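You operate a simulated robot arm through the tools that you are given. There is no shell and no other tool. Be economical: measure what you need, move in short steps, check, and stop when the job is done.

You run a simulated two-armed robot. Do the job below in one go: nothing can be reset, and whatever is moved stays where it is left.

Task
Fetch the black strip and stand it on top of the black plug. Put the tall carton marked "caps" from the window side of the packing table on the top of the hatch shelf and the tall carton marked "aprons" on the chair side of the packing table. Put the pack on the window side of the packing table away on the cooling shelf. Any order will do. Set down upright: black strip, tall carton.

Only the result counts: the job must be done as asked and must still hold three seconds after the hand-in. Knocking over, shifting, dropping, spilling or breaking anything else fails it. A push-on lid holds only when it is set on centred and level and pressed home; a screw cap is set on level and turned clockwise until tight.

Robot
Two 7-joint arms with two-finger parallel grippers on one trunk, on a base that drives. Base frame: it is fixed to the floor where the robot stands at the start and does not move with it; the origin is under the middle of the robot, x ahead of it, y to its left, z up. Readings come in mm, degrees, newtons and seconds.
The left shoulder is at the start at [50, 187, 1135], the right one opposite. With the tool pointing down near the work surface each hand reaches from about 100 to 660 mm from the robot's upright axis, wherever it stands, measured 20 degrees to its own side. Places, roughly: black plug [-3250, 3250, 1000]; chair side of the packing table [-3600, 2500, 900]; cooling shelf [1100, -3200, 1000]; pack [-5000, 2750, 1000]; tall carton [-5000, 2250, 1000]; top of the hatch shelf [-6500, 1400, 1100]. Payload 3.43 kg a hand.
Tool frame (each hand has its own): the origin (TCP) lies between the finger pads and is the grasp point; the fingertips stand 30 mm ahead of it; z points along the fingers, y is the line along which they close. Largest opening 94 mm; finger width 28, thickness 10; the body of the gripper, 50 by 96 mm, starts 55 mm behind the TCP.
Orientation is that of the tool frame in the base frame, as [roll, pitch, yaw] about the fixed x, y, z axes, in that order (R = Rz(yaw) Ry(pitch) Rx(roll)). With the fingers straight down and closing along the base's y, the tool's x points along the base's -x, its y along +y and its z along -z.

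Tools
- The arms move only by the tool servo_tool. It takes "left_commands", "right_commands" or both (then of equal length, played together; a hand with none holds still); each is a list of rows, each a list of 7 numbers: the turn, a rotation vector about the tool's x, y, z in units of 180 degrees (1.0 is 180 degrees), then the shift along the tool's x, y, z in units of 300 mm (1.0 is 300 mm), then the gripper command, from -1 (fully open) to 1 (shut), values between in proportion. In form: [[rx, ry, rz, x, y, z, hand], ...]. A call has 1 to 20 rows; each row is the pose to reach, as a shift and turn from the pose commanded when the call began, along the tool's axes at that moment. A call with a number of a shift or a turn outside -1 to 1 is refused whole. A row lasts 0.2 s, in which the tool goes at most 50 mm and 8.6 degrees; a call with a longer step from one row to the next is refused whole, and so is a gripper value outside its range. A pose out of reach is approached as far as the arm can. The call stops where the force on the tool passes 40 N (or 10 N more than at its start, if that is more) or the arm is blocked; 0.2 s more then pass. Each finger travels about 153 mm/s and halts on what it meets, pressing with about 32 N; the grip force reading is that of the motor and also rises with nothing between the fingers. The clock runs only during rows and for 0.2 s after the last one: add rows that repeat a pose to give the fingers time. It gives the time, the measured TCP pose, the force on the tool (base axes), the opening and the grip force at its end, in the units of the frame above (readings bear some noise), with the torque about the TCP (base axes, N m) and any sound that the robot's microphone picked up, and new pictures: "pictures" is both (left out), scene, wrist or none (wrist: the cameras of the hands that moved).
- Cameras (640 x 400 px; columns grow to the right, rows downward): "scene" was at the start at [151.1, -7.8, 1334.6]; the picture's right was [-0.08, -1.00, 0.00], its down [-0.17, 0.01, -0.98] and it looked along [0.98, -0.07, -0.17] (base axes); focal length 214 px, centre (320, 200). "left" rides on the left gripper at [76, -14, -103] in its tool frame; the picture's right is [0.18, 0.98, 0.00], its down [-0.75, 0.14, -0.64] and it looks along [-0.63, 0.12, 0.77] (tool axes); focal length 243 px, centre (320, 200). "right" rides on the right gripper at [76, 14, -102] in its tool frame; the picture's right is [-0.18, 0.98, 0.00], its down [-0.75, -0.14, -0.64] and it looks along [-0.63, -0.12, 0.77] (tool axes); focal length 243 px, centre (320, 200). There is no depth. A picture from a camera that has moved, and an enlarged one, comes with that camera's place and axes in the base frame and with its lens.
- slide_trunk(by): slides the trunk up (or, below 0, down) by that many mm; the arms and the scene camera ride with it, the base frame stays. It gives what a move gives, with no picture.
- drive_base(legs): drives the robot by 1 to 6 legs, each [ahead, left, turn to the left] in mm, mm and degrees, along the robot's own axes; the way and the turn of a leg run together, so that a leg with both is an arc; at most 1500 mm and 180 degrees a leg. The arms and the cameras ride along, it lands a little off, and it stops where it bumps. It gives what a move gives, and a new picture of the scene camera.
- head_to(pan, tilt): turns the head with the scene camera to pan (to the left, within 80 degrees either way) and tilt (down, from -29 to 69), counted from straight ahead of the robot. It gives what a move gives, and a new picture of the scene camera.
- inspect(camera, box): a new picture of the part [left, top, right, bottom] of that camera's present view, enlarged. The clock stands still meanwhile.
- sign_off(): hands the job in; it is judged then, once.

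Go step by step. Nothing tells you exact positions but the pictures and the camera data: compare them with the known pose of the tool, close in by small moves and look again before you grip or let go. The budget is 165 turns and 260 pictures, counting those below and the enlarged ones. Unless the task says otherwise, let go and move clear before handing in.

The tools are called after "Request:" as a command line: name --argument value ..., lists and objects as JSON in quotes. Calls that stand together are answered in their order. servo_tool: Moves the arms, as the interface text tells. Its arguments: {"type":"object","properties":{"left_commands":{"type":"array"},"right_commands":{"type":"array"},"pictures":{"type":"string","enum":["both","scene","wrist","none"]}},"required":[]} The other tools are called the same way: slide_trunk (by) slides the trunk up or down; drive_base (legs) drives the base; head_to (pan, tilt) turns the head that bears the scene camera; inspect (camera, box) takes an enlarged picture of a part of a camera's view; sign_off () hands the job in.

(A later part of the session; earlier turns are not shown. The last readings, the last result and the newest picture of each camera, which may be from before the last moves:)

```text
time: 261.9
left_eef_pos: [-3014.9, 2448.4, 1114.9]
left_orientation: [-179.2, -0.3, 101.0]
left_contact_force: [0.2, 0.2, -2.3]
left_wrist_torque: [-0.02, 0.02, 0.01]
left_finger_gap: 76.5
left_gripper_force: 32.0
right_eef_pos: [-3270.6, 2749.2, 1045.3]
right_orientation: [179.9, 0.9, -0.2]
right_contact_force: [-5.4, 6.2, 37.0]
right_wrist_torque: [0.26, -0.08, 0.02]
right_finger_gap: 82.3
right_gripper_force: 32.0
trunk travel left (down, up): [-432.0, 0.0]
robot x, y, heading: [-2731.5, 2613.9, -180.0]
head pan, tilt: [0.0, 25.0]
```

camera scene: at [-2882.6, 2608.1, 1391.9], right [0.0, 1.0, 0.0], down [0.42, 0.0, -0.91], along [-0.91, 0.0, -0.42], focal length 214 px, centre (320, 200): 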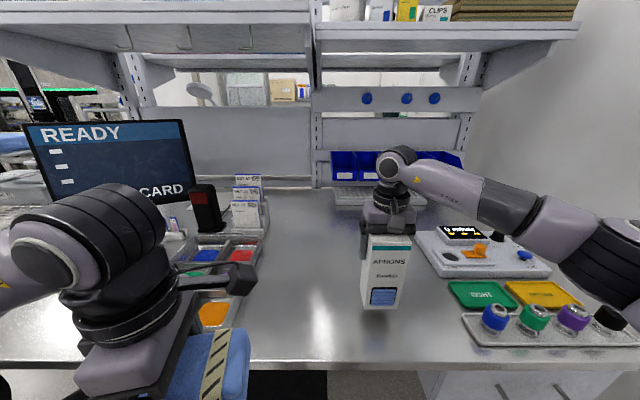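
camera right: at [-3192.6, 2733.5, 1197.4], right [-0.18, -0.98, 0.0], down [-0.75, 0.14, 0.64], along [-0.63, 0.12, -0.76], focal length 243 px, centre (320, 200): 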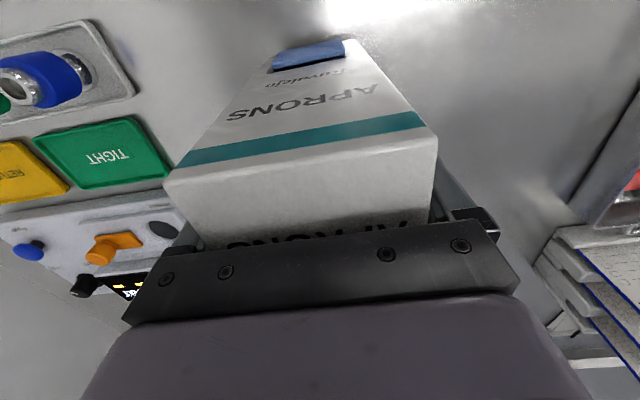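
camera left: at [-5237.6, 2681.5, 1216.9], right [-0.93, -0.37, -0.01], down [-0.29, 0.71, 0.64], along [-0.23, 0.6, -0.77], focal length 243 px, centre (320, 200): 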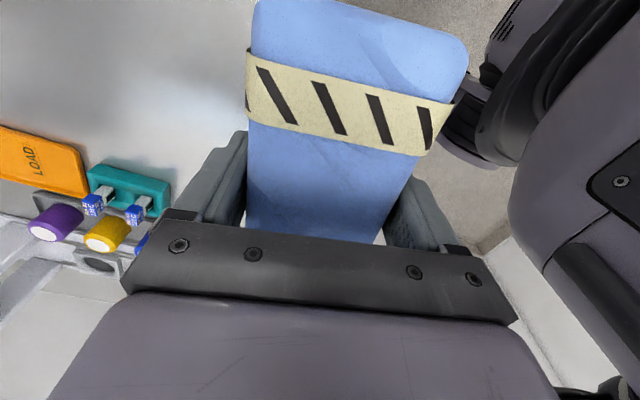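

Contact at z≈1045. Release and rise.

Request:
servo_tool --right_commands '[[0, 0, 0, 0, 0, -0.015, 1], [0, 0, 0, 0, 0, -0.015, -1], [0, 0, 0, 0, 0, -0.015, -1], [0, 0, 0, 0, 0, -0.015, -1], [0, 0, 0, 0, 0, -0.15, -1], [0, 0, 0, 0, 0, -0.3, -1], [0, 0, 0, 0, 0, -0.45, -1], [0, 0, 0, 0, 0, -0.55, -1], [0, 0, 0, 0, 0, -0.55, -1]]' --pictures "scene"

```text
time: 263.9
left_eef_pos: [-3016.4, 2447.7, 1114.4]
left_orientation: [-179.2, -0.2, 101.0]
left_contact_force: [0.0, 1.4, -2.7]
left_wrist_torque: [-0.02, -0.01, -0.01]
left_finger_gap: 76.2
left_gripper_force: 32.7
right_eef_pos: [-3270.0, 2751.4, 1202.4]
right_orientation: [-180.0, 0.1, 0.0]
right_contact_force: [0.4, -0.7, -0.2]
right_wrist_torque: [0.01, -0.02, 0.0]
right_finger_gap: 93.9
right_gripper_force: 0.0
trunk travel left (down, up): [-432.0, 0.0]
robot x, y, heading: [-2732.5, 2607.1, -180.0]
head pan, tilt: [0.0, 25.0]
camera scene: at [-2882.7, 2608.2, 1391.9], right [0.0, 1.0, 0.0], down [0.42, 0.0, -0.91], along [-0.91, 0.0, -0.42], focal length 214 px, centre (320, 200)
```

scene: 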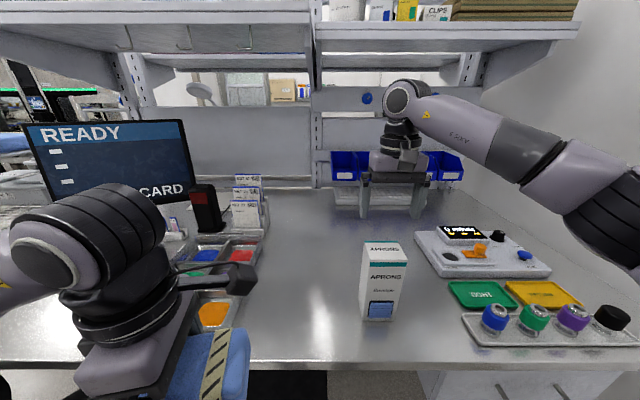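

APRONS stands. Zoom on the plug rack now for later, then retract.

Request:
inspect --camera "scene" --box '[440, 270, 640, 395]'

Request:
servo_tool --right_commands '[[0, 0, 0, 0.15, 0, 0, -1], [0, 0, 0, 0.3, 0, 0, -1], [0, 0, 0, 0.45, -0.05, 0, -1], [0, 0, 0, 0.6, -0.1, 0, -1], [0, 0, 0, 0.68, -0.15, 0, -1]]' --pictures "none"

```text
3.20 times, centred on (540, 332) of scene
camera zoom: at [-2882.7, 2608.2, 1391.9], right [0.0, 1.0, 0.0], down [0.42, 0.0, -0.91], along [-0.91, 0.0, -0.42], focal length 686 px, centre (-384, -224)
```

zoom: 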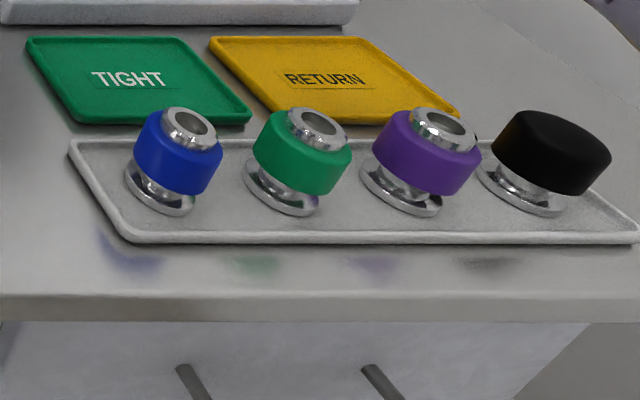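

```text
time: 265.1
left_eef_pos: [-3016.3, 2448.1, 1115.0]
left_orientation: [-179.3, -0.2, 101.1]
left_contact_force: [0.4, -0.3, -2.0]
left_wrist_torque: [-0.06, 0.0, 0.01]
left_finger_gap: 76.5
left_gripper_force: 31.9
right_eef_pos: [-3062.4, 2793.5, 1204.4]
right_orientation: [-180.0, 0.2, -0.1]
right_contact_force: [0.2, -0.5, 0.4]
right_wrist_torque: [0.0, -0.03, -0.03]
right_finger_gap: 94.1
right_gripper_force: 0.0
trunk travel left (down, up): [-432.0, 0.0]
robot x, y, heading: [-2731.4, 2608.8, -180.1]
head pan, tilt: [0.0, 25.0]
```

Now to the cooling shelf. Back out, turn south and drive down the open floor.

Request:
drive_base --legs '[[-500, 0, 0], [0, 0, 90], [300, 300, 0], [1500, 0, 0], [1500, 0, 0]]'

Request:
head_to --pan 20 --tilt 12

```text
time: 288.3
left_eef_pos: [-1757.5, -1016.6, 1113.5]
left_orientation: [-179.3, -0.2, -169.9]
left_contact_force: [0.6, 0.0, -2.7]
left_wrist_torque: [-0.03, -0.01, -0.01]
left_finger_gap: 76.3
left_gripper_force: 32.5
right_eef_pos: [-2104.3, -1056.5, 1203.8]
right_orientation: [-179.9, 0.2, 88.9]
right_contact_force: [-0.4, -0.6, 0.5]
right_wrist_torque: [0.0, 0.0, -0.02]
right_finger_gap: 93.8
right_gripper_force: 0.0
trunk travel left (down, up): [-432.0, 0.0]
robot x, y, heading: [-1911.2, -731.7, -90.9]
head pan, tilt: [0.0, 25.0]
camera scene: at [-1916.3, -879.8, 1391.9], right [-1.0, 0.02, 0.0], down [0.01, 0.42, -0.91], along [-0.01, -0.91, -0.42], focal length 214 px, centre (320, 200)
```

scene: 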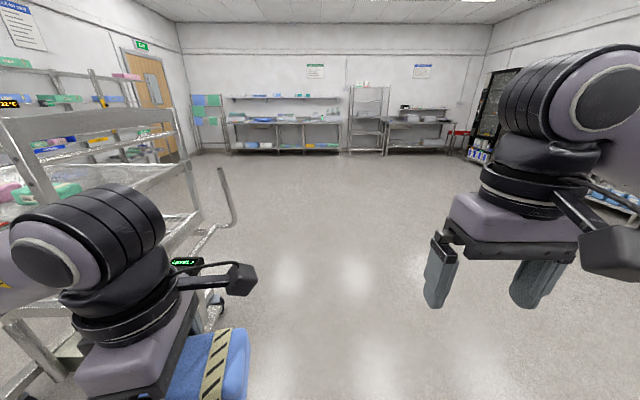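

```text
time: 289.2
left_eef_pos: [-1757.6, -1015.8, 1114.3]
left_orientation: [-179.3, -0.2, -170.0]
left_contact_force: [-0.2, 1.0, -2.5]
left_wrist_torque: [-0.03, -0.02, 0.03]
left_finger_gap: 76.1
left_gripper_force: 31.8
right_eef_pos: [-2104.7, -1057.2, 1203.1]
right_orientation: [-179.9, 0.3, 88.9]
right_contact_force: [0.2, -0.3, 0.0]
right_wrist_torque: [0.04, -0.01, 0.0]
right_finger_gap: 94.1
right_gripper_force: 0.0
trunk travel left (down, up): [-432.0, 0.0]
robot x, y, heading: [-1911.5, -730.1, -91.0]
head pan, tilt: [20.0, 12.0]
camera scene: at [-1884.4, -875.7, 1413.0], right [-0.95, -0.33, 0.0], down [-0.07, 0.2, -0.98], along [0.32, -0.92, -0.21], focal length 214 px, centre (320, 200)
```

scene: 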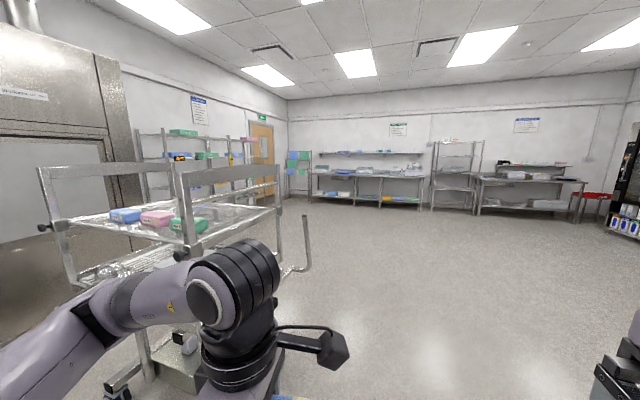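

Keep clear of the trolley on my left; drive further south and look east.

Request:
drive_base --legs '[[150, -300, 0], [1500, 0, 0], [600, 0, 0], [0, 0, 90]]'

Request:
head_to --pan 0 --tilt 12

```text
time: 305.2
left_eef_pos: [-1962.4, -2797.0, 1114.3]
left_orientation: [-179.4, -0.2, -79.2]
left_contact_force: [0.4, -0.2, -2.4]
left_wrist_torque: [0.02, 0.01, 0.01]
left_finger_gap: 76.3
left_gripper_force: 31.8
right_eef_pos: [-1917.0, -3142.4, 1203.7]
right_orientation: [-179.9, 0.2, 179.7]
right_contact_force: [-0.5, 0.1, -0.6]
right_wrist_torque: [0.01, 0.01, 0.02]
right_finger_gap: 93.8
right_gripper_force: 0.0
trunk travel left (down, up): [-432.0, 0.0]
robot x, y, heading: [-2248.2, -2953.9, -0.0]
head pan, tilt: [20.0, 12.0]
camera scene: at [-2101.7, -2926.7, 1413.0], right [0.34, -0.94, 0.0], down [-0.2, -0.07, -0.98], along [0.92, 0.33, -0.21], focal length 214 px, centre (320, 200)
```

scene: 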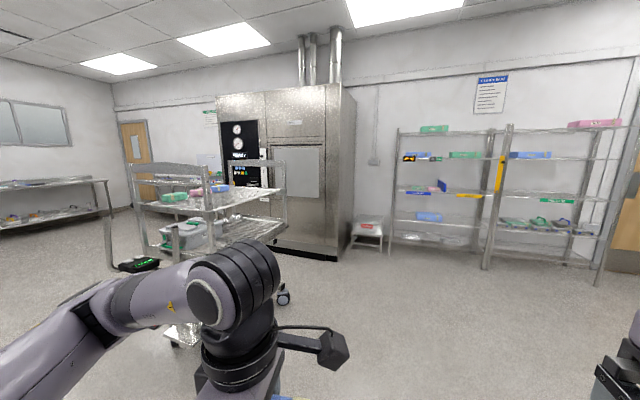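

```text
time: 306.0
left_eef_pos: [-1962.6, -2797.7, 1115.3]
left_orientation: [-179.4, -0.2, -79.2]
left_contact_force: [0.7, -0.3, -2.5]
left_wrist_torque: [0.01, -0.01, -0.01]
left_finger_gap: 76.2
left_gripper_force: 31.6
right_eef_pos: [-1916.8, -3142.7, 1204.0]
right_orientation: [-179.9, 0.1, 179.8]
right_contact_force: [0.5, -0.5, 0.2]
right_wrist_torque: [0.02, 0.0, 0.01]
right_finger_gap: 93.8
right_gripper_force: 0.1
trunk travel left (down, up): [-432.0, 0.0]
robot x, y, heading: [-2249.5, -2960.0, -0.3]
head pan, tilt: [0.0, 12.0]
camera scene: at [-2096.1, -2958.6, 1413.0], right [0.0, -1.0, 0.0], down [-0.21, 0.0, -0.98], along [0.98, 0.0, -0.21], focal length 214 px, centre (320, 200)
```

scene: 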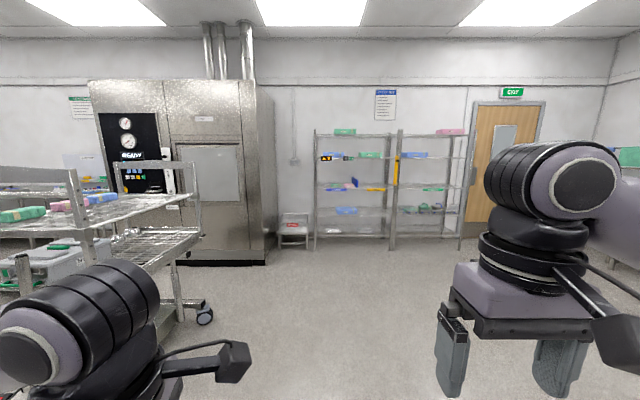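

The cooling shelf should be the left rack with the temperature display. Zoom.

Request:
inspect --camera "scene" --box '[295, 110, 475, 255]'

```text
2.76 times, centred on (385, 182) of scene
camera zoom: at [-2096.1, -2958.6, 1413.0], right [0.0, -1.0, 0.0], down [-0.21, 0.0, -0.98], along [0.98, 0.0, -0.21], focal length 592 px, centre (141, 248)
```

zoom: 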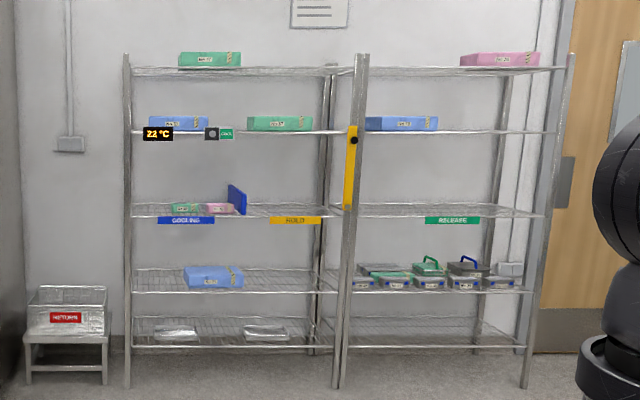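

The middle shelf has "COOLING" at the left, "HOLD" to its right. Drive up to the COOLING section.

Request:
drive_base --legs '[[1400, -420, 0.3], [850, 0, 0]]'

Request:
head_to --pan 10 --tilt 20

Request:
inspect --camera "scene" --box '[200, 80, 440, 230]'

```text
time: 317.3
left_eef_pos: [269.4, -3190.9, 1114.3]
left_orientation: [-179.3, -0.2, -78.2]
left_contact_force: [0.1, -0.2, -2.8]
left_wrist_torque: [0.03, -0.01, 0.03]
left_finger_gap: 76.1
left_gripper_force: 31.6
right_eef_pos: [320.1, -3536.0, 1203.3]
right_orientation: [-179.9, 0.2, -179.2]
right_contact_force: [0.5, 0.0, 0.5]
right_wrist_torque: [-0.01, -0.01, 0.0]
right_finger_gap: 93.7
right_gripper_force: 0.1
trunk travel left (down, up): [-432.0, 0.0]
robot x, y, heading: [-12.4, -3355.6, 1.0]
head pan, tilt: [0.0, 12.0]
camera scene: at [139.2, -3354.5, 1413.0], right [0.02, -1.0, 0.0], down [-0.21, 0.0, -0.98], along [0.98, 0.02, -0.21], focal length 214 px, centre (320, 200)
```

scene: 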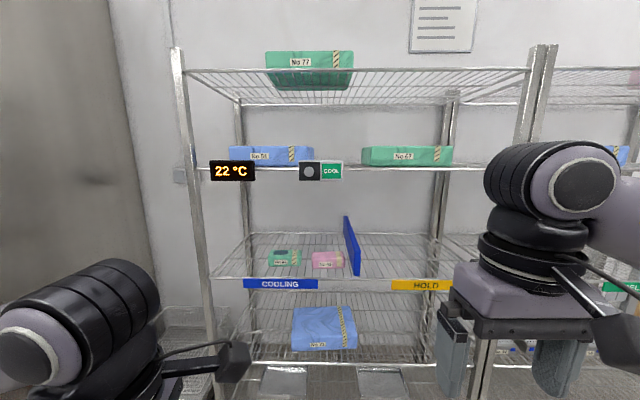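

```text
time: 318.1
left_eef_pos: [269.6, -3192.4, 1114.0]
left_orientation: [-179.4, -0.2, -78.2]
left_contact_force: [-0.9, 0.0, -2.3]
left_wrist_torque: [0.02, -0.03, 0.03]
left_finger_gap: 76.1
left_gripper_force: 31.7
right_eef_pos: [321.6, -3535.1, 1203.4]
right_orientation: [-179.8, 0.3, -179.1]
right_contact_force: [0.2, -0.1, 0.5]
right_wrist_torque: [0.02, -0.06, -0.04]
right_finger_gap: 94.0
right_gripper_force: 0.1
trunk travel left (down, up): [-432.0, 0.0]
robot x, y, heading: [-10.5, -3354.2, 0.9]
head pan, tilt: [10.0, 20.0]
camera scene: at [137.1, -3338.4, 1400.1], right [0.19, -0.98, 0.0], down [-0.34, -0.06, -0.94], along [0.92, 0.18, -0.34], focal length 214 px, centre (320, 200)
```

scene: 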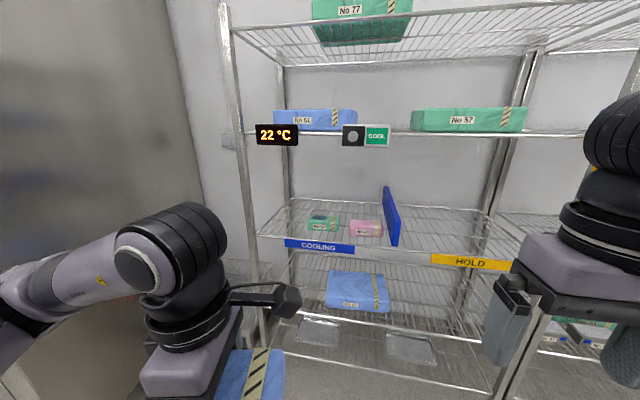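

```text
2.67 times, centred on (320, 155) of scene
camera zoom: at [137.1, -3338.4, 1400.1], right [0.19, -0.98, 0.0], down [-0.34, -0.06, -0.94], along [0.92, 0.18, -0.34], focal length 572 px, centre (320, 320)
```

zoom: 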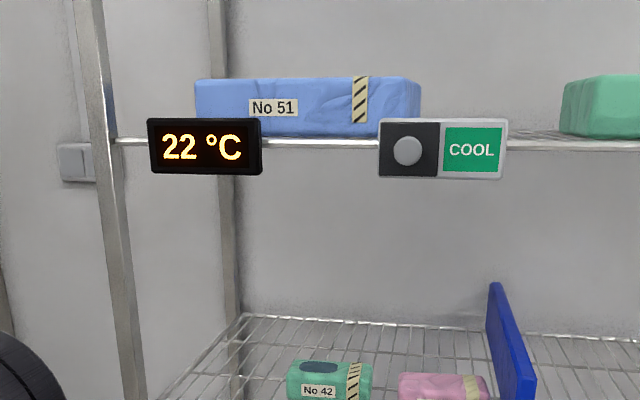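

Plan: turn the pack so its long side runs along x and set it in the free left part of the COOLING section (≈x 1000, y -3005). Lower the trunk, turn the hand, and come closer.

Request:
slide_trunk --by -82

Request:
servo_tool --left_commands '[[0, 0, 0.045, 0, 0, 0, 1], [0, 0, 0.09, 0, 0, 0, 1], [0, 0, 0.135, 0, 0, 0, 1], [0, 0, 0.18, 0, 0, 0, 1], [0, 0, 0.225, 0, 0, 0, 1], [0, 0, 0.27, 0, 0, 0, 1], [0, 0, 0.315, 0, 0, 0, 1], [0, 0, 0.36, 0, 0, 0, 1], [0, 0, 0.405, 0, 0, 0, 1], [0, 0, 0.45, 0, 0, 0, 1], [0, 0, 0.495, 0, 0, 0, 1], [0, 0, 0.54, 0, 0, 0, 1], [0, 0, 0.567, 0, 0, 0, 1], [0, 0, 0.567, 0, 0, 0, 1]]' --pictures "none"

Request:
drive_base --legs '[[250, 150, -1]]'

Request:
head_to --pan 15 --tilt 22

```text
time: 319.2
left_eef_pos: [269.0, -3191.2, 1032.1]
left_orientation: [-179.3, -0.2, -78.3]
left_contact_force: [0.4, 0.1, -3.9]
left_wrist_torque: [-0.02, -0.01, 0.0]
left_finger_gap: 76.0
left_gripper_force: 32.1
right_eef_pos: [320.5, -3537.0, 1122.1]
right_orientation: [-179.8, 0.2, -179.2]
right_contact_force: [0.6, -0.2, 0.3]
right_wrist_torque: [0.01, -0.01, 0.02]
right_finger_gap: 94.0
right_gripper_force: 0.1
trunk travel left (down, up): [-350.0, 82.0]
robot x, y, heading: [-14.6, -3355.4, 0.9]
head pan, tilt: [10.0, 20.0]
```

```text
time: 322.2
left_eef_pos: [269.3, -3191.8, 1032.5]
left_orientation: [-179.9, 0.7, 179.7]
left_contact_force: [-0.8, 0.0, -3.4]
left_wrist_torque: [0.04, -0.03, -0.01]
left_finger_gap: 76.1
left_gripper_force: 31.8
right_eef_pos: [321.0, -3535.3, 1120.4]
right_orientation: [-180.0, 0.1, -179.2]
right_contact_force: [-0.7, 0.2, 0.5]
right_wrist_torque: [0.0, 0.01, -0.02]
right_finger_gap: 94.0
right_gripper_force: 0.0
trunk travel left (down, up): [-350.0, 82.0]
robot x, y, heading: [-11.6, -3355.6, 0.9]
head pan, tilt: [10.0, 20.0]
```

```text
time: 324.2
left_eef_pos: [523.0, -3048.4, 1032.6]
left_orientation: [-179.8, 0.7, 178.5]
left_contact_force: [-1.0, -0.1, -3.6]
left_wrist_torque: [0.01, -0.04, -0.06]
left_finger_gap: 76.1
left_gripper_force: 32.0
right_eef_pos: [568.0, -3394.0, 1121.6]
right_orientation: [-179.9, 0.2, 179.6]
right_contact_force: [0.0, -0.4, -0.2]
right_wrist_torque: [-0.02, 0.01, 0.03]
right_finger_gap: 93.9
right_gripper_force: 0.0
trunk travel left (down, up): [-350.0, 82.0]
robot x, y, heading: [237.7, -3203.2, -0.3]
head pan, tilt: [10.0, 20.0]
camera scene: at [387.8, -3192.9, 1317.9], right [0.17, -0.99, 0.0], down [-0.34, -0.06, -0.94], along [0.93, 0.16, -0.34], focal length 214 px, centre (320, 200)
```

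scene: 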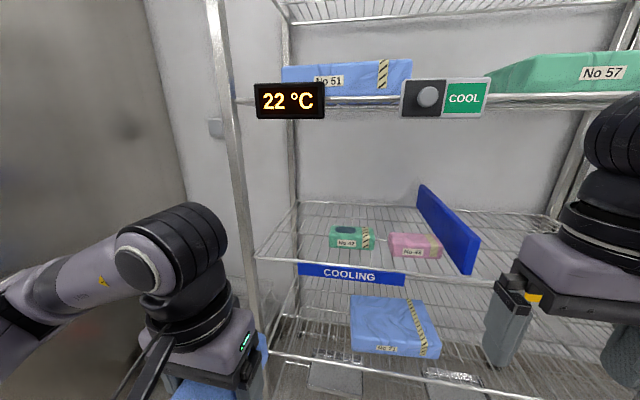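

```text
time: 324.9
left_eef_pos: [521.5, -3049.7, 1031.4]
left_orientation: [-179.9, 0.8, 178.5]
left_contact_force: [0.2, -0.7, -2.9]
left_wrist_torque: [0.01, -0.02, 0.01]
left_finger_gap: 76.1
left_gripper_force: 31.7
right_eef_pos: [567.5, -3393.5, 1121.0]
right_orientation: [-179.9, 0.2, 179.6]
right_contact_force: [0.0, 0.2, 0.1]
right_wrist_torque: [-0.01, 0.02, -0.02]
right_finger_gap: 94.0
right_gripper_force: 0.1
trunk travel left (down, up): [-350.0, 82.0]
robot x, y, heading: [237.7, -3207.8, -0.4]
head pan, tilt: [15.0, 22.0]
camera scene: at [385.3, -3185.3, 1314.8], right [0.25, -0.97, 0.0], down [-0.36, -0.09, -0.93], along [0.9, 0.23, -0.37], focal length 214 px, centre (320, 200)
```

scene: 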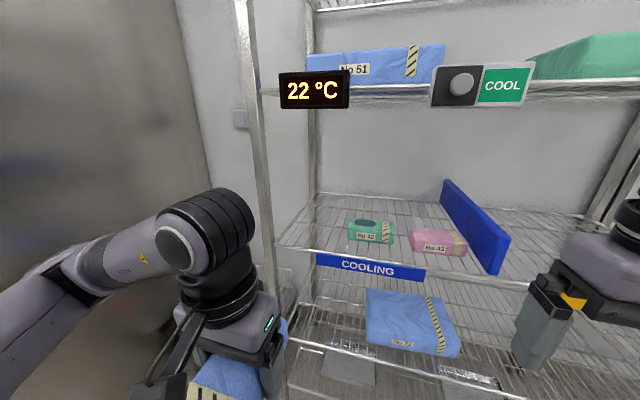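

Shelf front ≈x 870, z≈952; the free left area is y -2890…-3128. Drive in, lower slightly and check.

Request:
drive_base --legs '[[200, 40, 0.4]]'

Request:
servo_tool --left_commands '[[0, 0, 0, 0, 0, 0.05, 1], [0, 0, 0, -0.12, 0, 0.07, 1], [0, 0, 0, -0.25, 0, 0.07, 1], [0, 0, 0, -0.25, 0, 0.07, 1]]' --pictures "both"

```text
time: 326.5
left_eef_pos: [723.2, -3007.8, 1032.1]
left_orientation: [-179.8, 0.7, 178.9]
left_contact_force: [0.2, 0.2, -3.1]
left_wrist_torque: [0.01, 0.02, -0.02]
left_finger_gap: 76.0
left_gripper_force: 32.4
right_eef_pos: [769.0, -3353.4, 1120.7]
right_orientation: [-179.9, 0.1, 179.9]
right_contact_force: [0.6, -1.0, -0.4]
right_wrist_torque: [0.0, 0.01, -0.02]
right_finger_gap: 94.1
right_gripper_force: 0.1
trunk travel left (down, up): [-350.0, 82.0]
robot x, y, heading: [437.2, -3170.4, -0.0]
head pan, tilt: [15.0, 22.0]
camera scene: at [586.5, -3144.7, 1314.7], right [0.26, -0.97, 0.0], down [-0.36, -0.1, -0.93], along [0.9, 0.24, -0.38], focal length 214 px, centre (320, 200)
```

scene: 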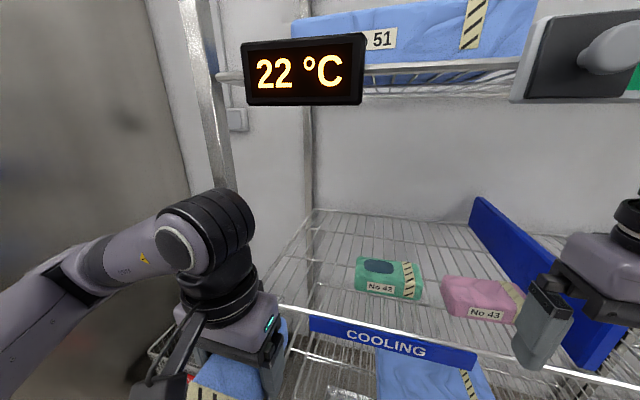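

```text
time: 327.5
left_eef_pos: [797.9, -3008.5, 1013.0]
left_orientation: [-179.9, 0.6, 178.8]
left_contact_force: [0.1, -0.7, -2.0]
left_wrist_torque: [0.02, 0.0, -0.01]
left_finger_gap: 76.1
left_gripper_force: 32.1
right_eef_pos: [768.5, -3352.7, 1121.6]
right_orientation: [-179.9, 0.1, 179.9]
right_contact_force: [0.3, 0.0, 0.5]
right_wrist_torque: [0.0, -0.01, 0.01]
right_finger_gap: 94.0
right_gripper_force: 0.0
trunk travel left (down, up): [-350.0, 82.0]
robot x, y, heading: [438.0, -3165.0, -0.0]
head pan, tilt: [15.0, 22.0]
camera scene: at [585.8, -3144.8, 1314.8], right [0.26, -0.97, 0.0], down [-0.36, -0.1, -0.93], along [0.9, 0.24, -0.37], focal length 214 px, centre (320, 200)
camera left: at [720.2, -3023.0, 1113.2], right [-0.16, 0.99, 0.0], down [0.75, 0.13, 0.65], along [0.64, 0.1, -0.76], focal length 243 px, centre (320, 200)
```

scene: 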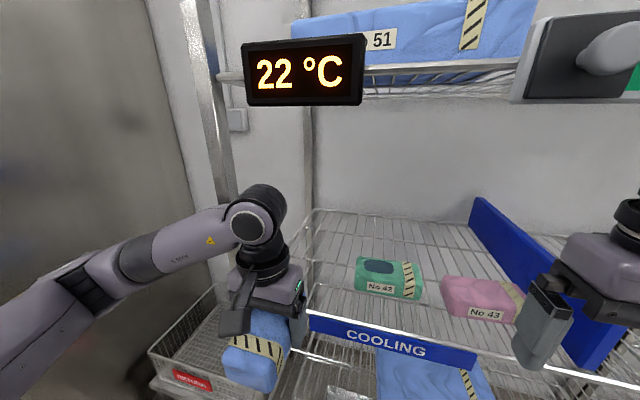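
left: 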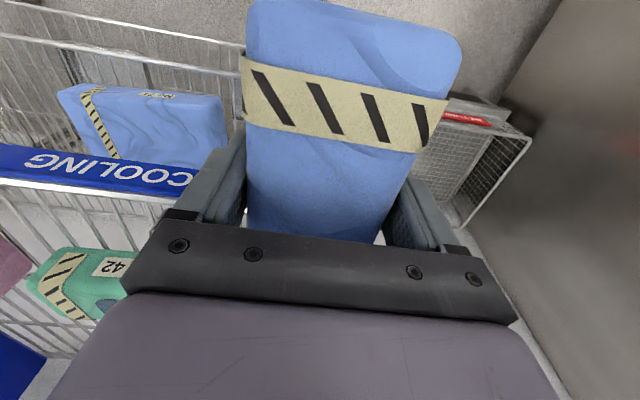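

Clear. Extend into the shelf.

Request:
servo_tool --left_commands '[[0, 0, 0, -0.15, 0, 0, 1], [0, 0, 0, -0.3, 0, 0, 1], [0, 0, 0, -0.45, 0, 0, 1], [0, 0, 0, -0.6, 0, 0, 1], [0, 0, 0, -0.63, 0, 0, 1], [0, 0, 0, -0.63, 0, 0, 1]]' --pictures "both"

```text
time: 329.1
left_eef_pos: [962.4, -3030.7, 1025.3]
left_orientation: [179.4, 2.1, 176.3]
left_contact_force: [0.5, 0.4, -2.5]
left_wrist_torque: [0.0, 0.0, 0.0]
left_finger_gap: 76.2
left_gripper_force: 31.9
right_eef_pos: [747.1, -3358.1, 1129.7]
right_orientation: [179.7, 1.4, -179.9]
right_contact_force: [0.0, -0.2, 0.5]
right_wrist_torque: [0.0, 0.01, 0.02]
right_finger_gap: 94.2
right_gripper_force: 0.0
trunk travel left (down, up): [-350.0, 82.0]
robot x, y, heading: [431.7, -3169.2, 0.3]
head pan, tilt: [15.0, 22.0]
stopped in row 6 (left hand): the arm was blocked; the commanded pose is now the measured one
camera scene: at [560.0, -3151.8, 1319.3], right [0.26, -0.96, 0.0], down [-0.34, -0.09, -0.94], along [0.9, 0.25, -0.35], focal length 214 px, centre (320, 200)
camera left: at [880.9, -3041.6, 1125.5], right [-0.12, 0.99, 0.0], down [0.74, 0.09, 0.67], along [0.67, 0.08, -0.74], focal length 243 px, centre (320, 200)
```

scene: 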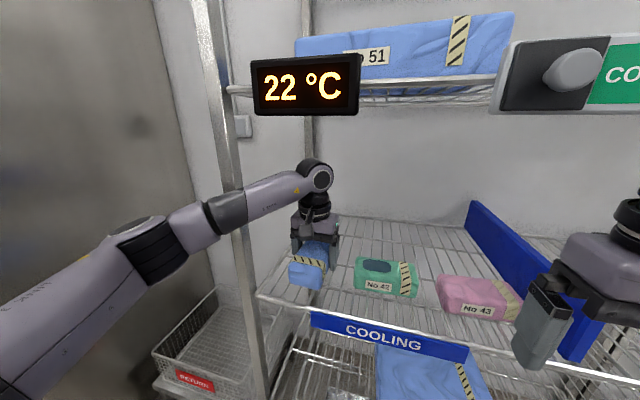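
left: 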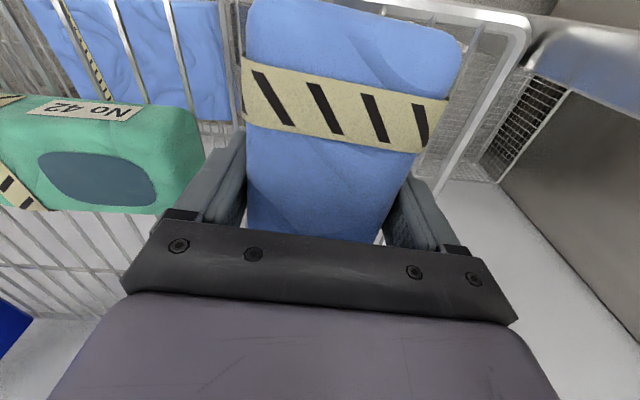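

The left forearm has met the rack's post, but the pack is already inside the shelf. Back the base a hair to relieve contact and check.

Request:
drive_base --legs '[[-14, 0, 0]]'

Request:
inspect --camera "scene" --box '[220, 180, 440, 318]'

```text
time: 329.9
left_eef_pos: [960.3, -3030.2, 1021.2]
left_orientation: [179.3, 1.5, 176.5]
left_contact_force: [0.1, -0.3, -2.1]
left_wrist_torque: [0.01, -0.05, 0.0]
left_finger_gap: 76.1
left_gripper_force: 32.0
right_eef_pos: [746.0, -3360.8, 1123.7]
right_orientation: [179.8, 0.8, 179.9]
right_contact_force: [0.2, -0.2, 0.3]
right_wrist_torque: [-0.02, 0.0, 0.01]
right_finger_gap: 93.8
right_gripper_force: 0.0
trunk travel left (down, up): [-350.0, 82.0]
robot x, y, heading: [422.8, -3170.8, 0.1]
head pan, tilt: [15.0, 22.0]
camera scene: at [560.7, -3153.1, 1316.6], right [0.26, -0.97, 0.0], down [-0.35, -0.09, -0.93], along [0.9, 0.24, -0.36], focal length 214 px, centre (320, 200)
```

scene: 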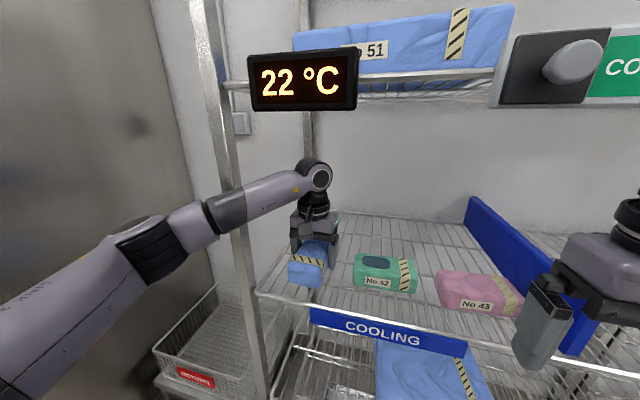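

```text
2.90 times, centred on (330, 249) of scene
camera zoom: at [560.7, -3153.1, 1316.6], right [0.26, -0.97, 0.0], down [-0.35, -0.09, -0.93], along [0.9, 0.24, -0.36], focal length 622 px, centre (291, 58)
```

zoom: 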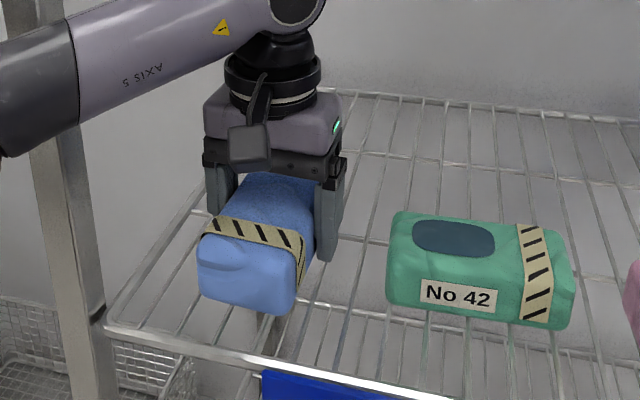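

Pack is well inside with good clearance. Ease back a bit more, then lower to contact.

Request:
drive_base --legs '[[-12, 0, 0]]'

Request:
servo_tool --left_commands '[[0, 0, 0, 0, 0, 0.04, 1], [0, 0, 0, 0, 0, 0.08, 1], [0, 0, 0, 0, 0, 0.1, 1], [0, 0, 0, 0, 0, 0.1, 1]]' --pictures "scene"

```text
time: 330.6
left_eef_pos: [953.6, -3026.6, 1013.1]
left_orientation: [179.7, 0.8, 176.5]
left_contact_force: [-3.7, -3.1, -6.9]
left_wrist_torque: [0.24, -0.23, 0.01]
left_finger_gap: 76.4
left_gripper_force: 31.7
right_eef_pos: [740.0, -3353.7, 1121.8]
right_orientation: [-180.0, 0.3, 180.0]
right_contact_force: [-0.6, 0.1, -0.1]
right_wrist_torque: [-0.01, -0.08, -0.03]
right_finger_gap: 93.9
right_gripper_force: 0.0
trunk travel left (down, up): [-350.0, 82.0]
robot x, y, heading: [414.7, -3168.2, 0.0]
head pan, tilt: [15.0, 22.0]
camera scene: at [556.8, -3146.8, 1314.6], right [0.26, -0.97, 0.0], down [-0.36, -0.1, -0.93], along [0.9, 0.24, -0.37], focal length 214 px, centre (320, 200)
```

scene: 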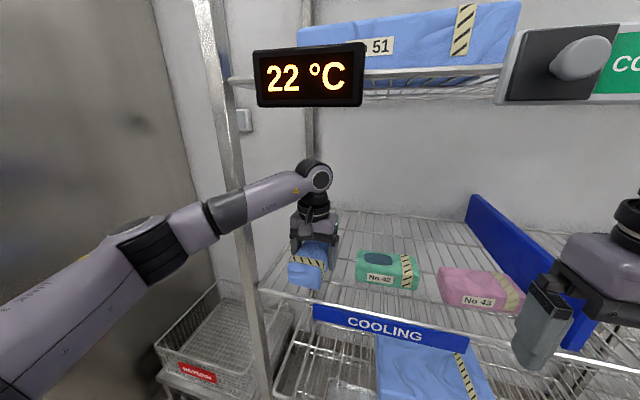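

```text
time: 331.6
left_eef_pos: [953.8, -3027.3, 986.0]
left_orientation: [179.6, 1.0, 176.4]
left_contact_force: [0.8, 0.2, -2.2]
left_wrist_torque: [-0.02, 0.0, 0.0]
left_finger_gap: 76.4
left_gripper_force: 32.0
right_eef_pos: [739.5, -3355.3, 1122.3]
right_orientation: [-180.0, 0.3, 179.8]
right_contact_force: [-0.9, 0.1, -0.6]
right_wrist_torque: [-0.02, 0.01, 0.0]
right_finger_gap: 94.3
right_gripper_force: 0.0
trunk travel left (down, up): [-350.0, 82.0]
robot x, y, heading: [411.6, -3169.2, 0.3]
head pan, tilt: [15.0, 22.0]
camera scene: at [556.4, -3147.8, 1315.2], right [0.26, -0.97, 0.0], down [-0.36, -0.1, -0.93], along [0.9, 0.24, -0.37], focal length 214 px, centre (320, 200)
```

scene: 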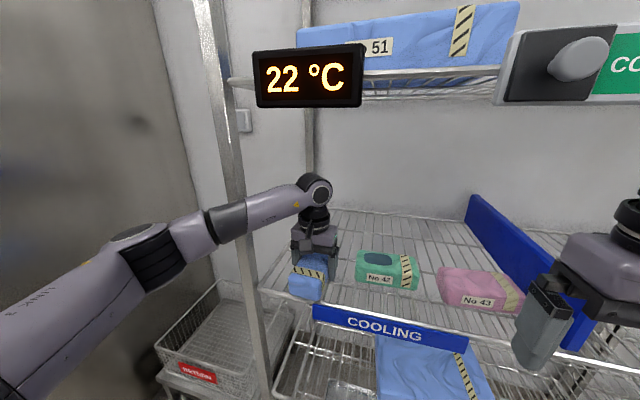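

Not yet touching; nudge 15 mm in and lower until contact.

Request:
servo_tool --left_commands '[[0, 0, 0, -0.03, 0, 0.0, 1], [0, 0, 0, -0.05, 0, 0.02, 1], [0, 0, 0, -0.05, 0, 0.05, 1], [0, 0, 0, -0.05, 0, 0.08, 1], [0, 0, 0, -0.05, 0, 0.1, 1], [0, 0, 0, -0.05, 0, 0.12, 1], [0, 0, 0, -0.05, 0, 0.14, 1]]' --pictures "scene"

```text
time: 332.4
left_eef_pos: [965.6, -3027.9, 981.9]
left_orientation: [179.9, 1.2, 176.3]
left_contact_force: [-2.6, 2.3, 4.2]
left_wrist_torque: [-0.16, 0.27, -0.15]
left_finger_gap: 75.8
left_gripper_force: 32.0
right_eef_pos: [738.0, -3354.8, 1123.0]
right_orientation: [180.0, 0.5, 179.9]
right_contact_force: [0.0, -0.2, -0.1]
right_wrist_torque: [-0.01, -0.01, 0.01]
right_finger_gap: 94.1
right_gripper_force: 0.1
trunk travel left (down, up): [-350.0, 82.0]
robot x, y, heading: [411.8, -3170.7, 0.1]
head pan, tilt: [15.0, 22.0]
stopped in row 3 (left hand): the force on the tool passed its limit (the readings are from after the stop); the commanded pose is now the measured one
camera scene: at [553.3, -3146.9, 1315.6], right [0.26, -0.97, 0.0], down [-0.36, -0.1, -0.93], along [0.9, 0.24, -0.37], focal length 214 px, centre (320, 200)
```

scene: 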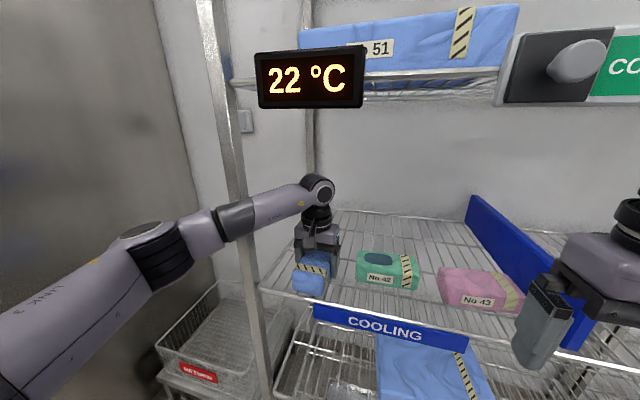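

Contact with the shelf. Open the left hand.

Request:
servo_tool --left_commands '[[0, 0, 0, 0, 0, 0, 0.2], [0, 0, 0, 0, 0, 0, -0.6], [0, 0, 0, 0, 0, 0, -1], [0, 0, 0, 0, 0, 0, -1]]' --pictures "wrist"

Request:
inspect --camera "scene" --box '[220, 180, 440, 318]'

```text
time: 333.4
left_eef_pos: [965.9, -3028.6, 980.4]
left_orientation: [179.7, 1.2, 176.5]
left_contact_force: [1.9, -0.3, 4.7]
left_wrist_torque: [-0.25, 0.01, 0.05]
left_finger_gap: 93.9
left_gripper_force: 0.0
right_eef_pos: [737.6, -3354.2, 1123.4]
right_orientation: [-180.0, 0.5, 179.8]
right_contact_force: [-0.3, -0.5, 0.3]
right_wrist_torque: [-0.02, -0.03, 0.01]
right_finger_gap: 93.9
right_gripper_force: 0.1
trunk travel left (down, up): [-350.0, 82.0]
robot x, y, heading: [405.5, -3169.4, 0.0]
head pan, tilt: [15.0, 22.0]
camera left: at [887.8, -3039.3, 1080.5], right [-0.12, 0.99, 0.0], down [0.75, 0.09, 0.66], along [0.65, 0.08, -0.75], focal length 243 px, centre (320, 200)
```

left: 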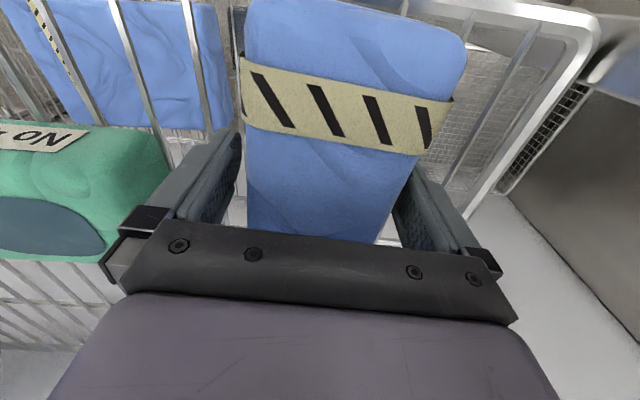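

```text
2.90 times, centred on (330, 249) of scene
camera zoom: at [553.4, -3147.7, 1315.6], right [0.26, -0.97, 0.0], down [-0.36, -0.1, -0.93], along [0.9, 0.24, -0.37], focal length 622 px, centre (291, 58)
```

zoom: 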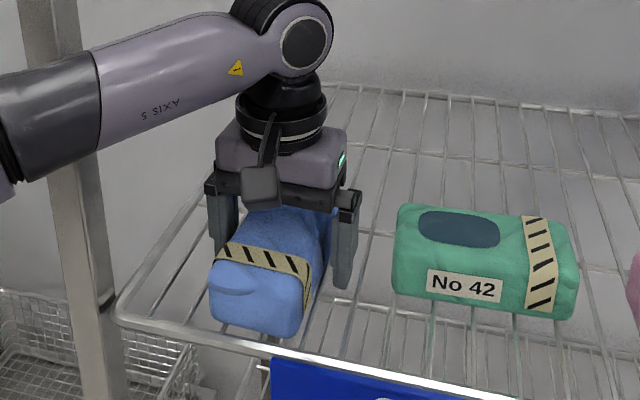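

The pack lies inside the COOLING section. Raise the hand and back straight out.

Request:
servo_tool --left_commands '[[0, 0, 0, 0, 0, -0.1, -1], [0, 0, 0, 0, 0, -0.2, -1], [0, 0, 0, 0, 0, -0.26, -1], [0, 0, 0, 0, 0, -0.26, -1]]' --pictures "scene"

Request:
drive_base --legs '[[-300, 0, 0]]'

Request:
inspect --camera "scene" --box '[220, 130, 500, 305]'

```text
time: 334.4
left_eef_pos: [965.9, -3025.7, 1057.2]
left_orientation: [179.8, 0.9, 176.6]
left_contact_force: [0.1, 0.1, -0.1]
left_wrist_torque: [-0.02, 0.0, 0.03]
left_finger_gap: 94.3
left_gripper_force: 0.0
right_eef_pos: [739.3, -3353.8, 1121.2]
right_orientation: [180.0, 0.3, 179.9]
right_contact_force: [0.1, 0.5, -0.2]
right_wrist_torque: [0.01, -0.01, 0.01]
right_finger_gap: 94.0
right_gripper_force: 0.1
trunk travel left (down, up): [-350.0, 82.0]
robot x, y, heading: [407.9, -3169.1, 0.1]
head pan, tilt: [15.0, 22.0]
camera scene: at [557.2, -3146.8, 1315.2], right [0.26, -0.97, 0.0], down [-0.36, -0.1, -0.93], along [0.9, 0.24, -0.37], focal length 214 px, centre (320, 200)
```

scene: 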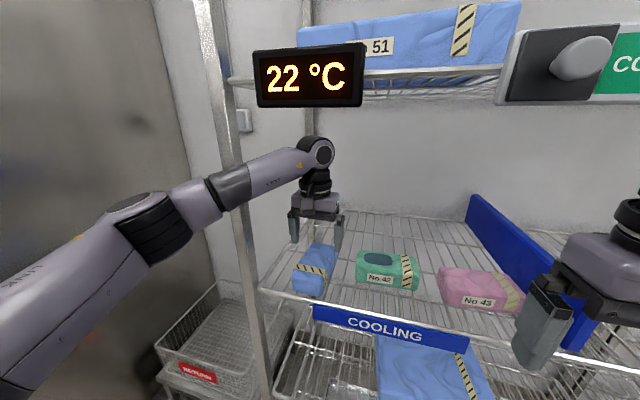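

```text
time: 336.4
left_eef_pos: [665.1, -3025.8, 1055.6]
left_orientation: [179.8, 0.9, 176.5]
left_contact_force: [0.6, -0.2, -0.1]
left_wrist_torque: [0.0, -0.04, -0.02]
left_finger_gap: 93.9
left_gripper_force: 0.0
right_eef_pos: [439.0, -3353.9, 1123.0]
right_orientation: [-179.8, 0.1, 179.9]
right_contact_force: [-0.9, -0.4, 0.9]
right_wrist_torque: [0.03, -0.02, 0.03]
right_finger_gap: 93.7
right_gripper_force: 0.1
trunk travel left (down, up): [-350.0, 82.0]
robot x, y, heading: [106.6, -3169.2, 0.2]
head pan, tilt: [15.0, 22.0]
camera scene: at [255.8, -3145.6, 1314.9], right [0.26, -0.97, 0.0], down [-0.36, -0.1, -0.93], along [0.9, 0.24, -0.37], focal length 214 px, centre (320, 200)
```

scene: 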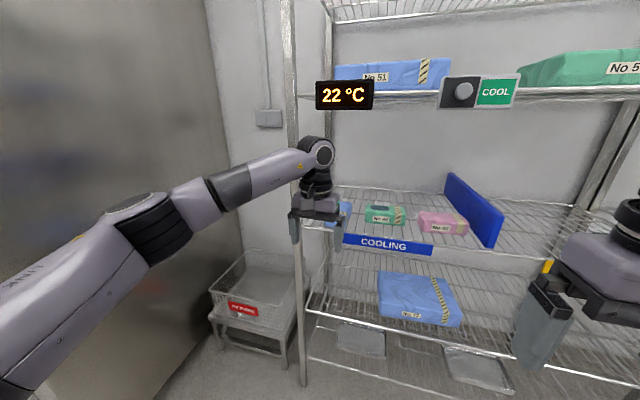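

```text
2.29 times, centred on (360, 218) of scene
camera zoom: at [255.8, -3145.6, 1314.9], right [0.26, -0.97, 0.0], down [-0.36, -0.1, -0.93], along [0.9, 0.24, -0.37], focal length 490 px, centre (229, 160)
```

zoom: 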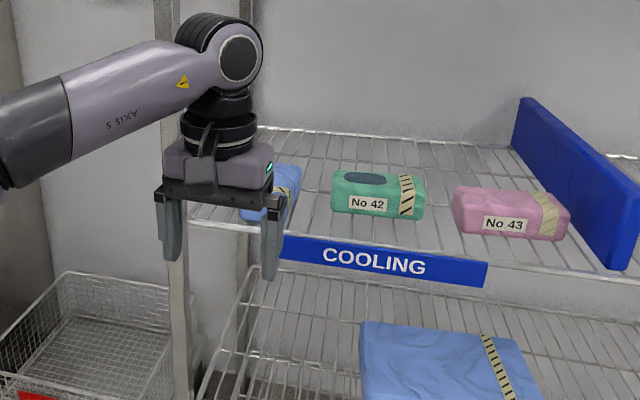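

Pack done. Retract the left hand and return to the start bench for the black strip, going round the trolley on the west.

Request:
servo_tool --left_commands '[[0, 0, 0, 0.15, 0, 0, -1], [0, 0, 0, 0.3, 0, 0, -1], [0, 0, 0.01, 0.45, 0, 0, -1], [0, 0, 0, 0.6, 0, 0, -1], [0, 0, -0.01, 0.75, 0.1, 0, -1], [0, 0, -0.018, 0.9, 0.2, 0, -1]]' --pictures "none"

Request:
drive_base --legs '[[-1500, 0, 0], [-780, 0, 0], [0, 1500, 0], [0, 1500, 0]]'

```text
refused: row 5 steps farther than a row can; nothing moved
```

```text
time: 361.8
left_eef_pos: [-1620.4, 0.2, 1055.1]
left_orientation: [180.0, 0.8, 177.3]
left_contact_force: [1.0, 0.3, -0.5]
left_wrist_torque: [-0.03, 0.0, 0.0]
left_finger_gap: 94.2
left_gripper_force: 0.0
right_eef_pos: [-1844.0, -330.0, 1122.7]
right_orientation: [-179.9, 0.2, -179.3]
right_contact_force: [0.2, 0.8, -0.1]
right_wrist_torque: [0.0, 0.03, -0.01]
right_finger_gap: 93.9
right_gripper_force: 0.1
trunk travel left (down, up): [-350.0, 82.0]
robot x, y, heading: [-2177.9, -150.4, 0.9]
head pan, tilt: [15.0, 22.0]
camera scene: at [-2027.9, -125.2, 1314.8], right [0.27, -0.96, 0.0], down [-0.36, -0.1, -0.93], along [0.89, 0.25, -0.37], focal length 214 px, centre (320, 200)
```

scene: 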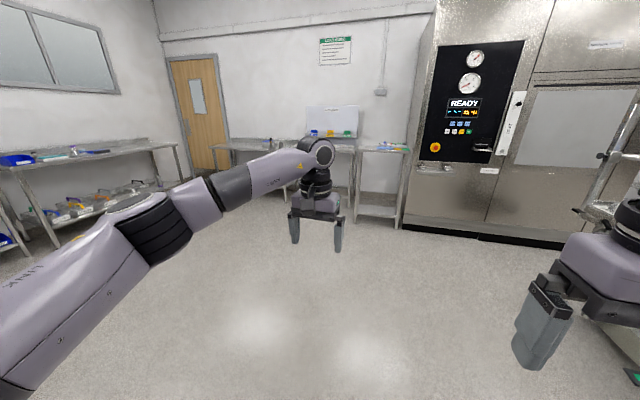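

Now retract the left hand properly and drive forward to the start stance.

Request:
servo_tool --left_commands '[[0, 0, 0, 0.15, 0, 0, -1], [0, 0, 0, 0.3, 0, 0, -1], [0, 0, 0, 0.45, 0.05, 0, -1], [0, 0, 0, 0.6, 0.1, 0, -1], [0, 0, 0, 0.74, 0.15, 0, -1], [0, 0, 0, 0.8, 0.2, 0, -1]]' --pictures "none"

Request:
drive_base --legs '[[1400, 50, -1], [720, 0, 0]]'

Request:
head_to --pan -10 --tilt 30

Request:
inspect --camera "scene" --box '[220, 120, 460, 270]'

```text
time: 363.2
left_eef_pos: [-1856.6, 70.7, 1052.7]
left_orientation: [179.9, 0.7, 177.3]
left_contact_force: [-0.8, -1.9, 1.0]
left_wrist_torque: [0.02, 0.01, -0.01]
left_finger_gap: 93.9
left_gripper_force: 0.0
right_eef_pos: [-1842.1, -330.6, 1122.2]
right_orientation: [-179.9, 0.2, -179.3]
right_contact_force: [-0.5, -0.5, 0.1]
right_wrist_torque: [0.03, 0.0, -0.01]
right_finger_gap: 93.9
right_gripper_force: 0.1
trunk travel left (down, up): [-350.0, 82.0]
robot x, y, heading: [-2177.3, -150.1, 0.7]
head pan, tilt: [15.0, 22.0]
```

```text
time: 373.6
left_eef_pos: [241.2, 154.4, 1051.6]
left_orientation: [179.8, 0.8, 177.3]
left_contact_force: [-1.2, 0.0, -0.2]
left_wrist_torque: [-0.04, 0.0, 0.01]
left_finger_gap: 93.9
left_gripper_force: 0.1
right_eef_pos: [256.3, -247.3, 1121.5]
right_orientation: [-179.9, 0.2, -179.3]
right_contact_force: [-0.4, 0.6, -0.1]
right_wrist_torque: [-0.04, -0.02, 0.0]
right_finger_gap: 93.8
right_gripper_force: 0.2
trunk travel left (down, up): [-350.0, 82.0]
robot x, y, heading: [-78.8, -67.7, 0.9]
head pan, tilt: [15.0, 22.0]
camera scene: at [70.6, -41.6, 1314.7], right [0.27, -0.96, 0.0], down [-0.36, -0.1, -0.93], along [0.89, 0.25, -0.37], focal length 214 px, centre (320, 200)
```

scene: 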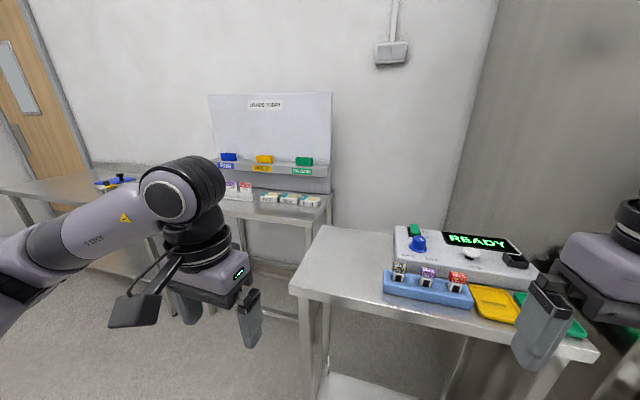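

```text
time: 374.5
left_eef_pos: [242.2, 154.2, 1053.3]
left_orientation: [179.9, 0.7, 177.4]
left_contact_force: [0.1, -0.1, 0.0]
left_wrist_torque: [0.03, 0.01, 0.01]
left_finger_gap: 94.1
left_gripper_force: 0.2
right_eef_pos: [255.9, -247.1, 1122.1]
right_orientation: [-179.9, 0.2, -179.3]
right_contact_force: [0.1, 0.1, 0.3]
right_wrist_torque: [0.02, 0.0, 0.0]
right_finger_gap: 94.0
right_gripper_force: 0.0
trunk travel left (down, up): [-350.0, 82.0]
robot x, y, heading: [-74.2, -63.0, 0.6]
head pan, tilt: [-10.0, 30.0]
camera scene: at [70.3, -81.2, 1302.0], right [-0.16, -0.99, 0.0], down [-0.49, 0.08, -0.87], along [0.86, -0.14, -0.5], focal length 214 px, centre (320, 200)
```

scene: 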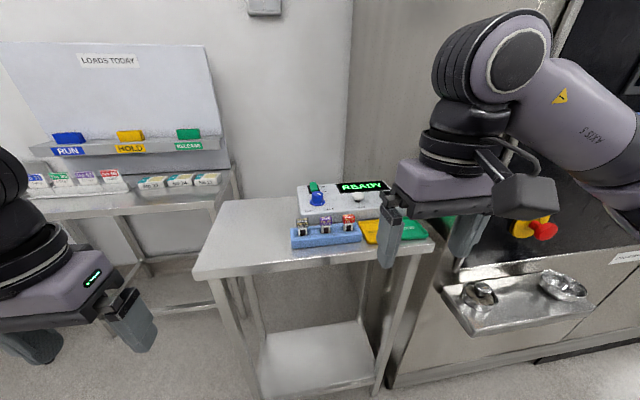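

```text
2.67 times, centred on (340, 195) of scene
camera zoom: at [70.3, -81.2, 1302.0], right [-0.16, -0.99, 0.0], down [-0.49, 0.08, -0.87], along [0.86, -0.14, -0.5], focal length 572 px, centre (267, 213)
```

zoom: 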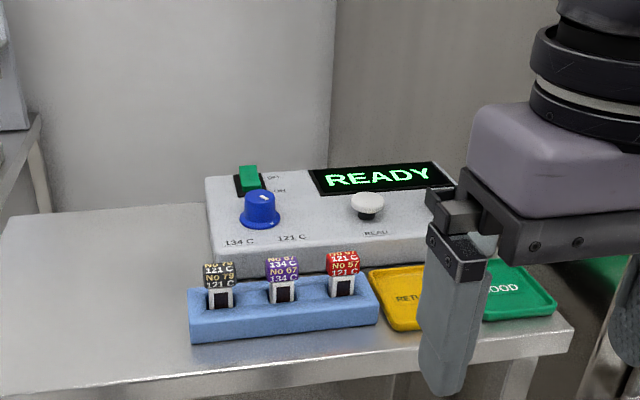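

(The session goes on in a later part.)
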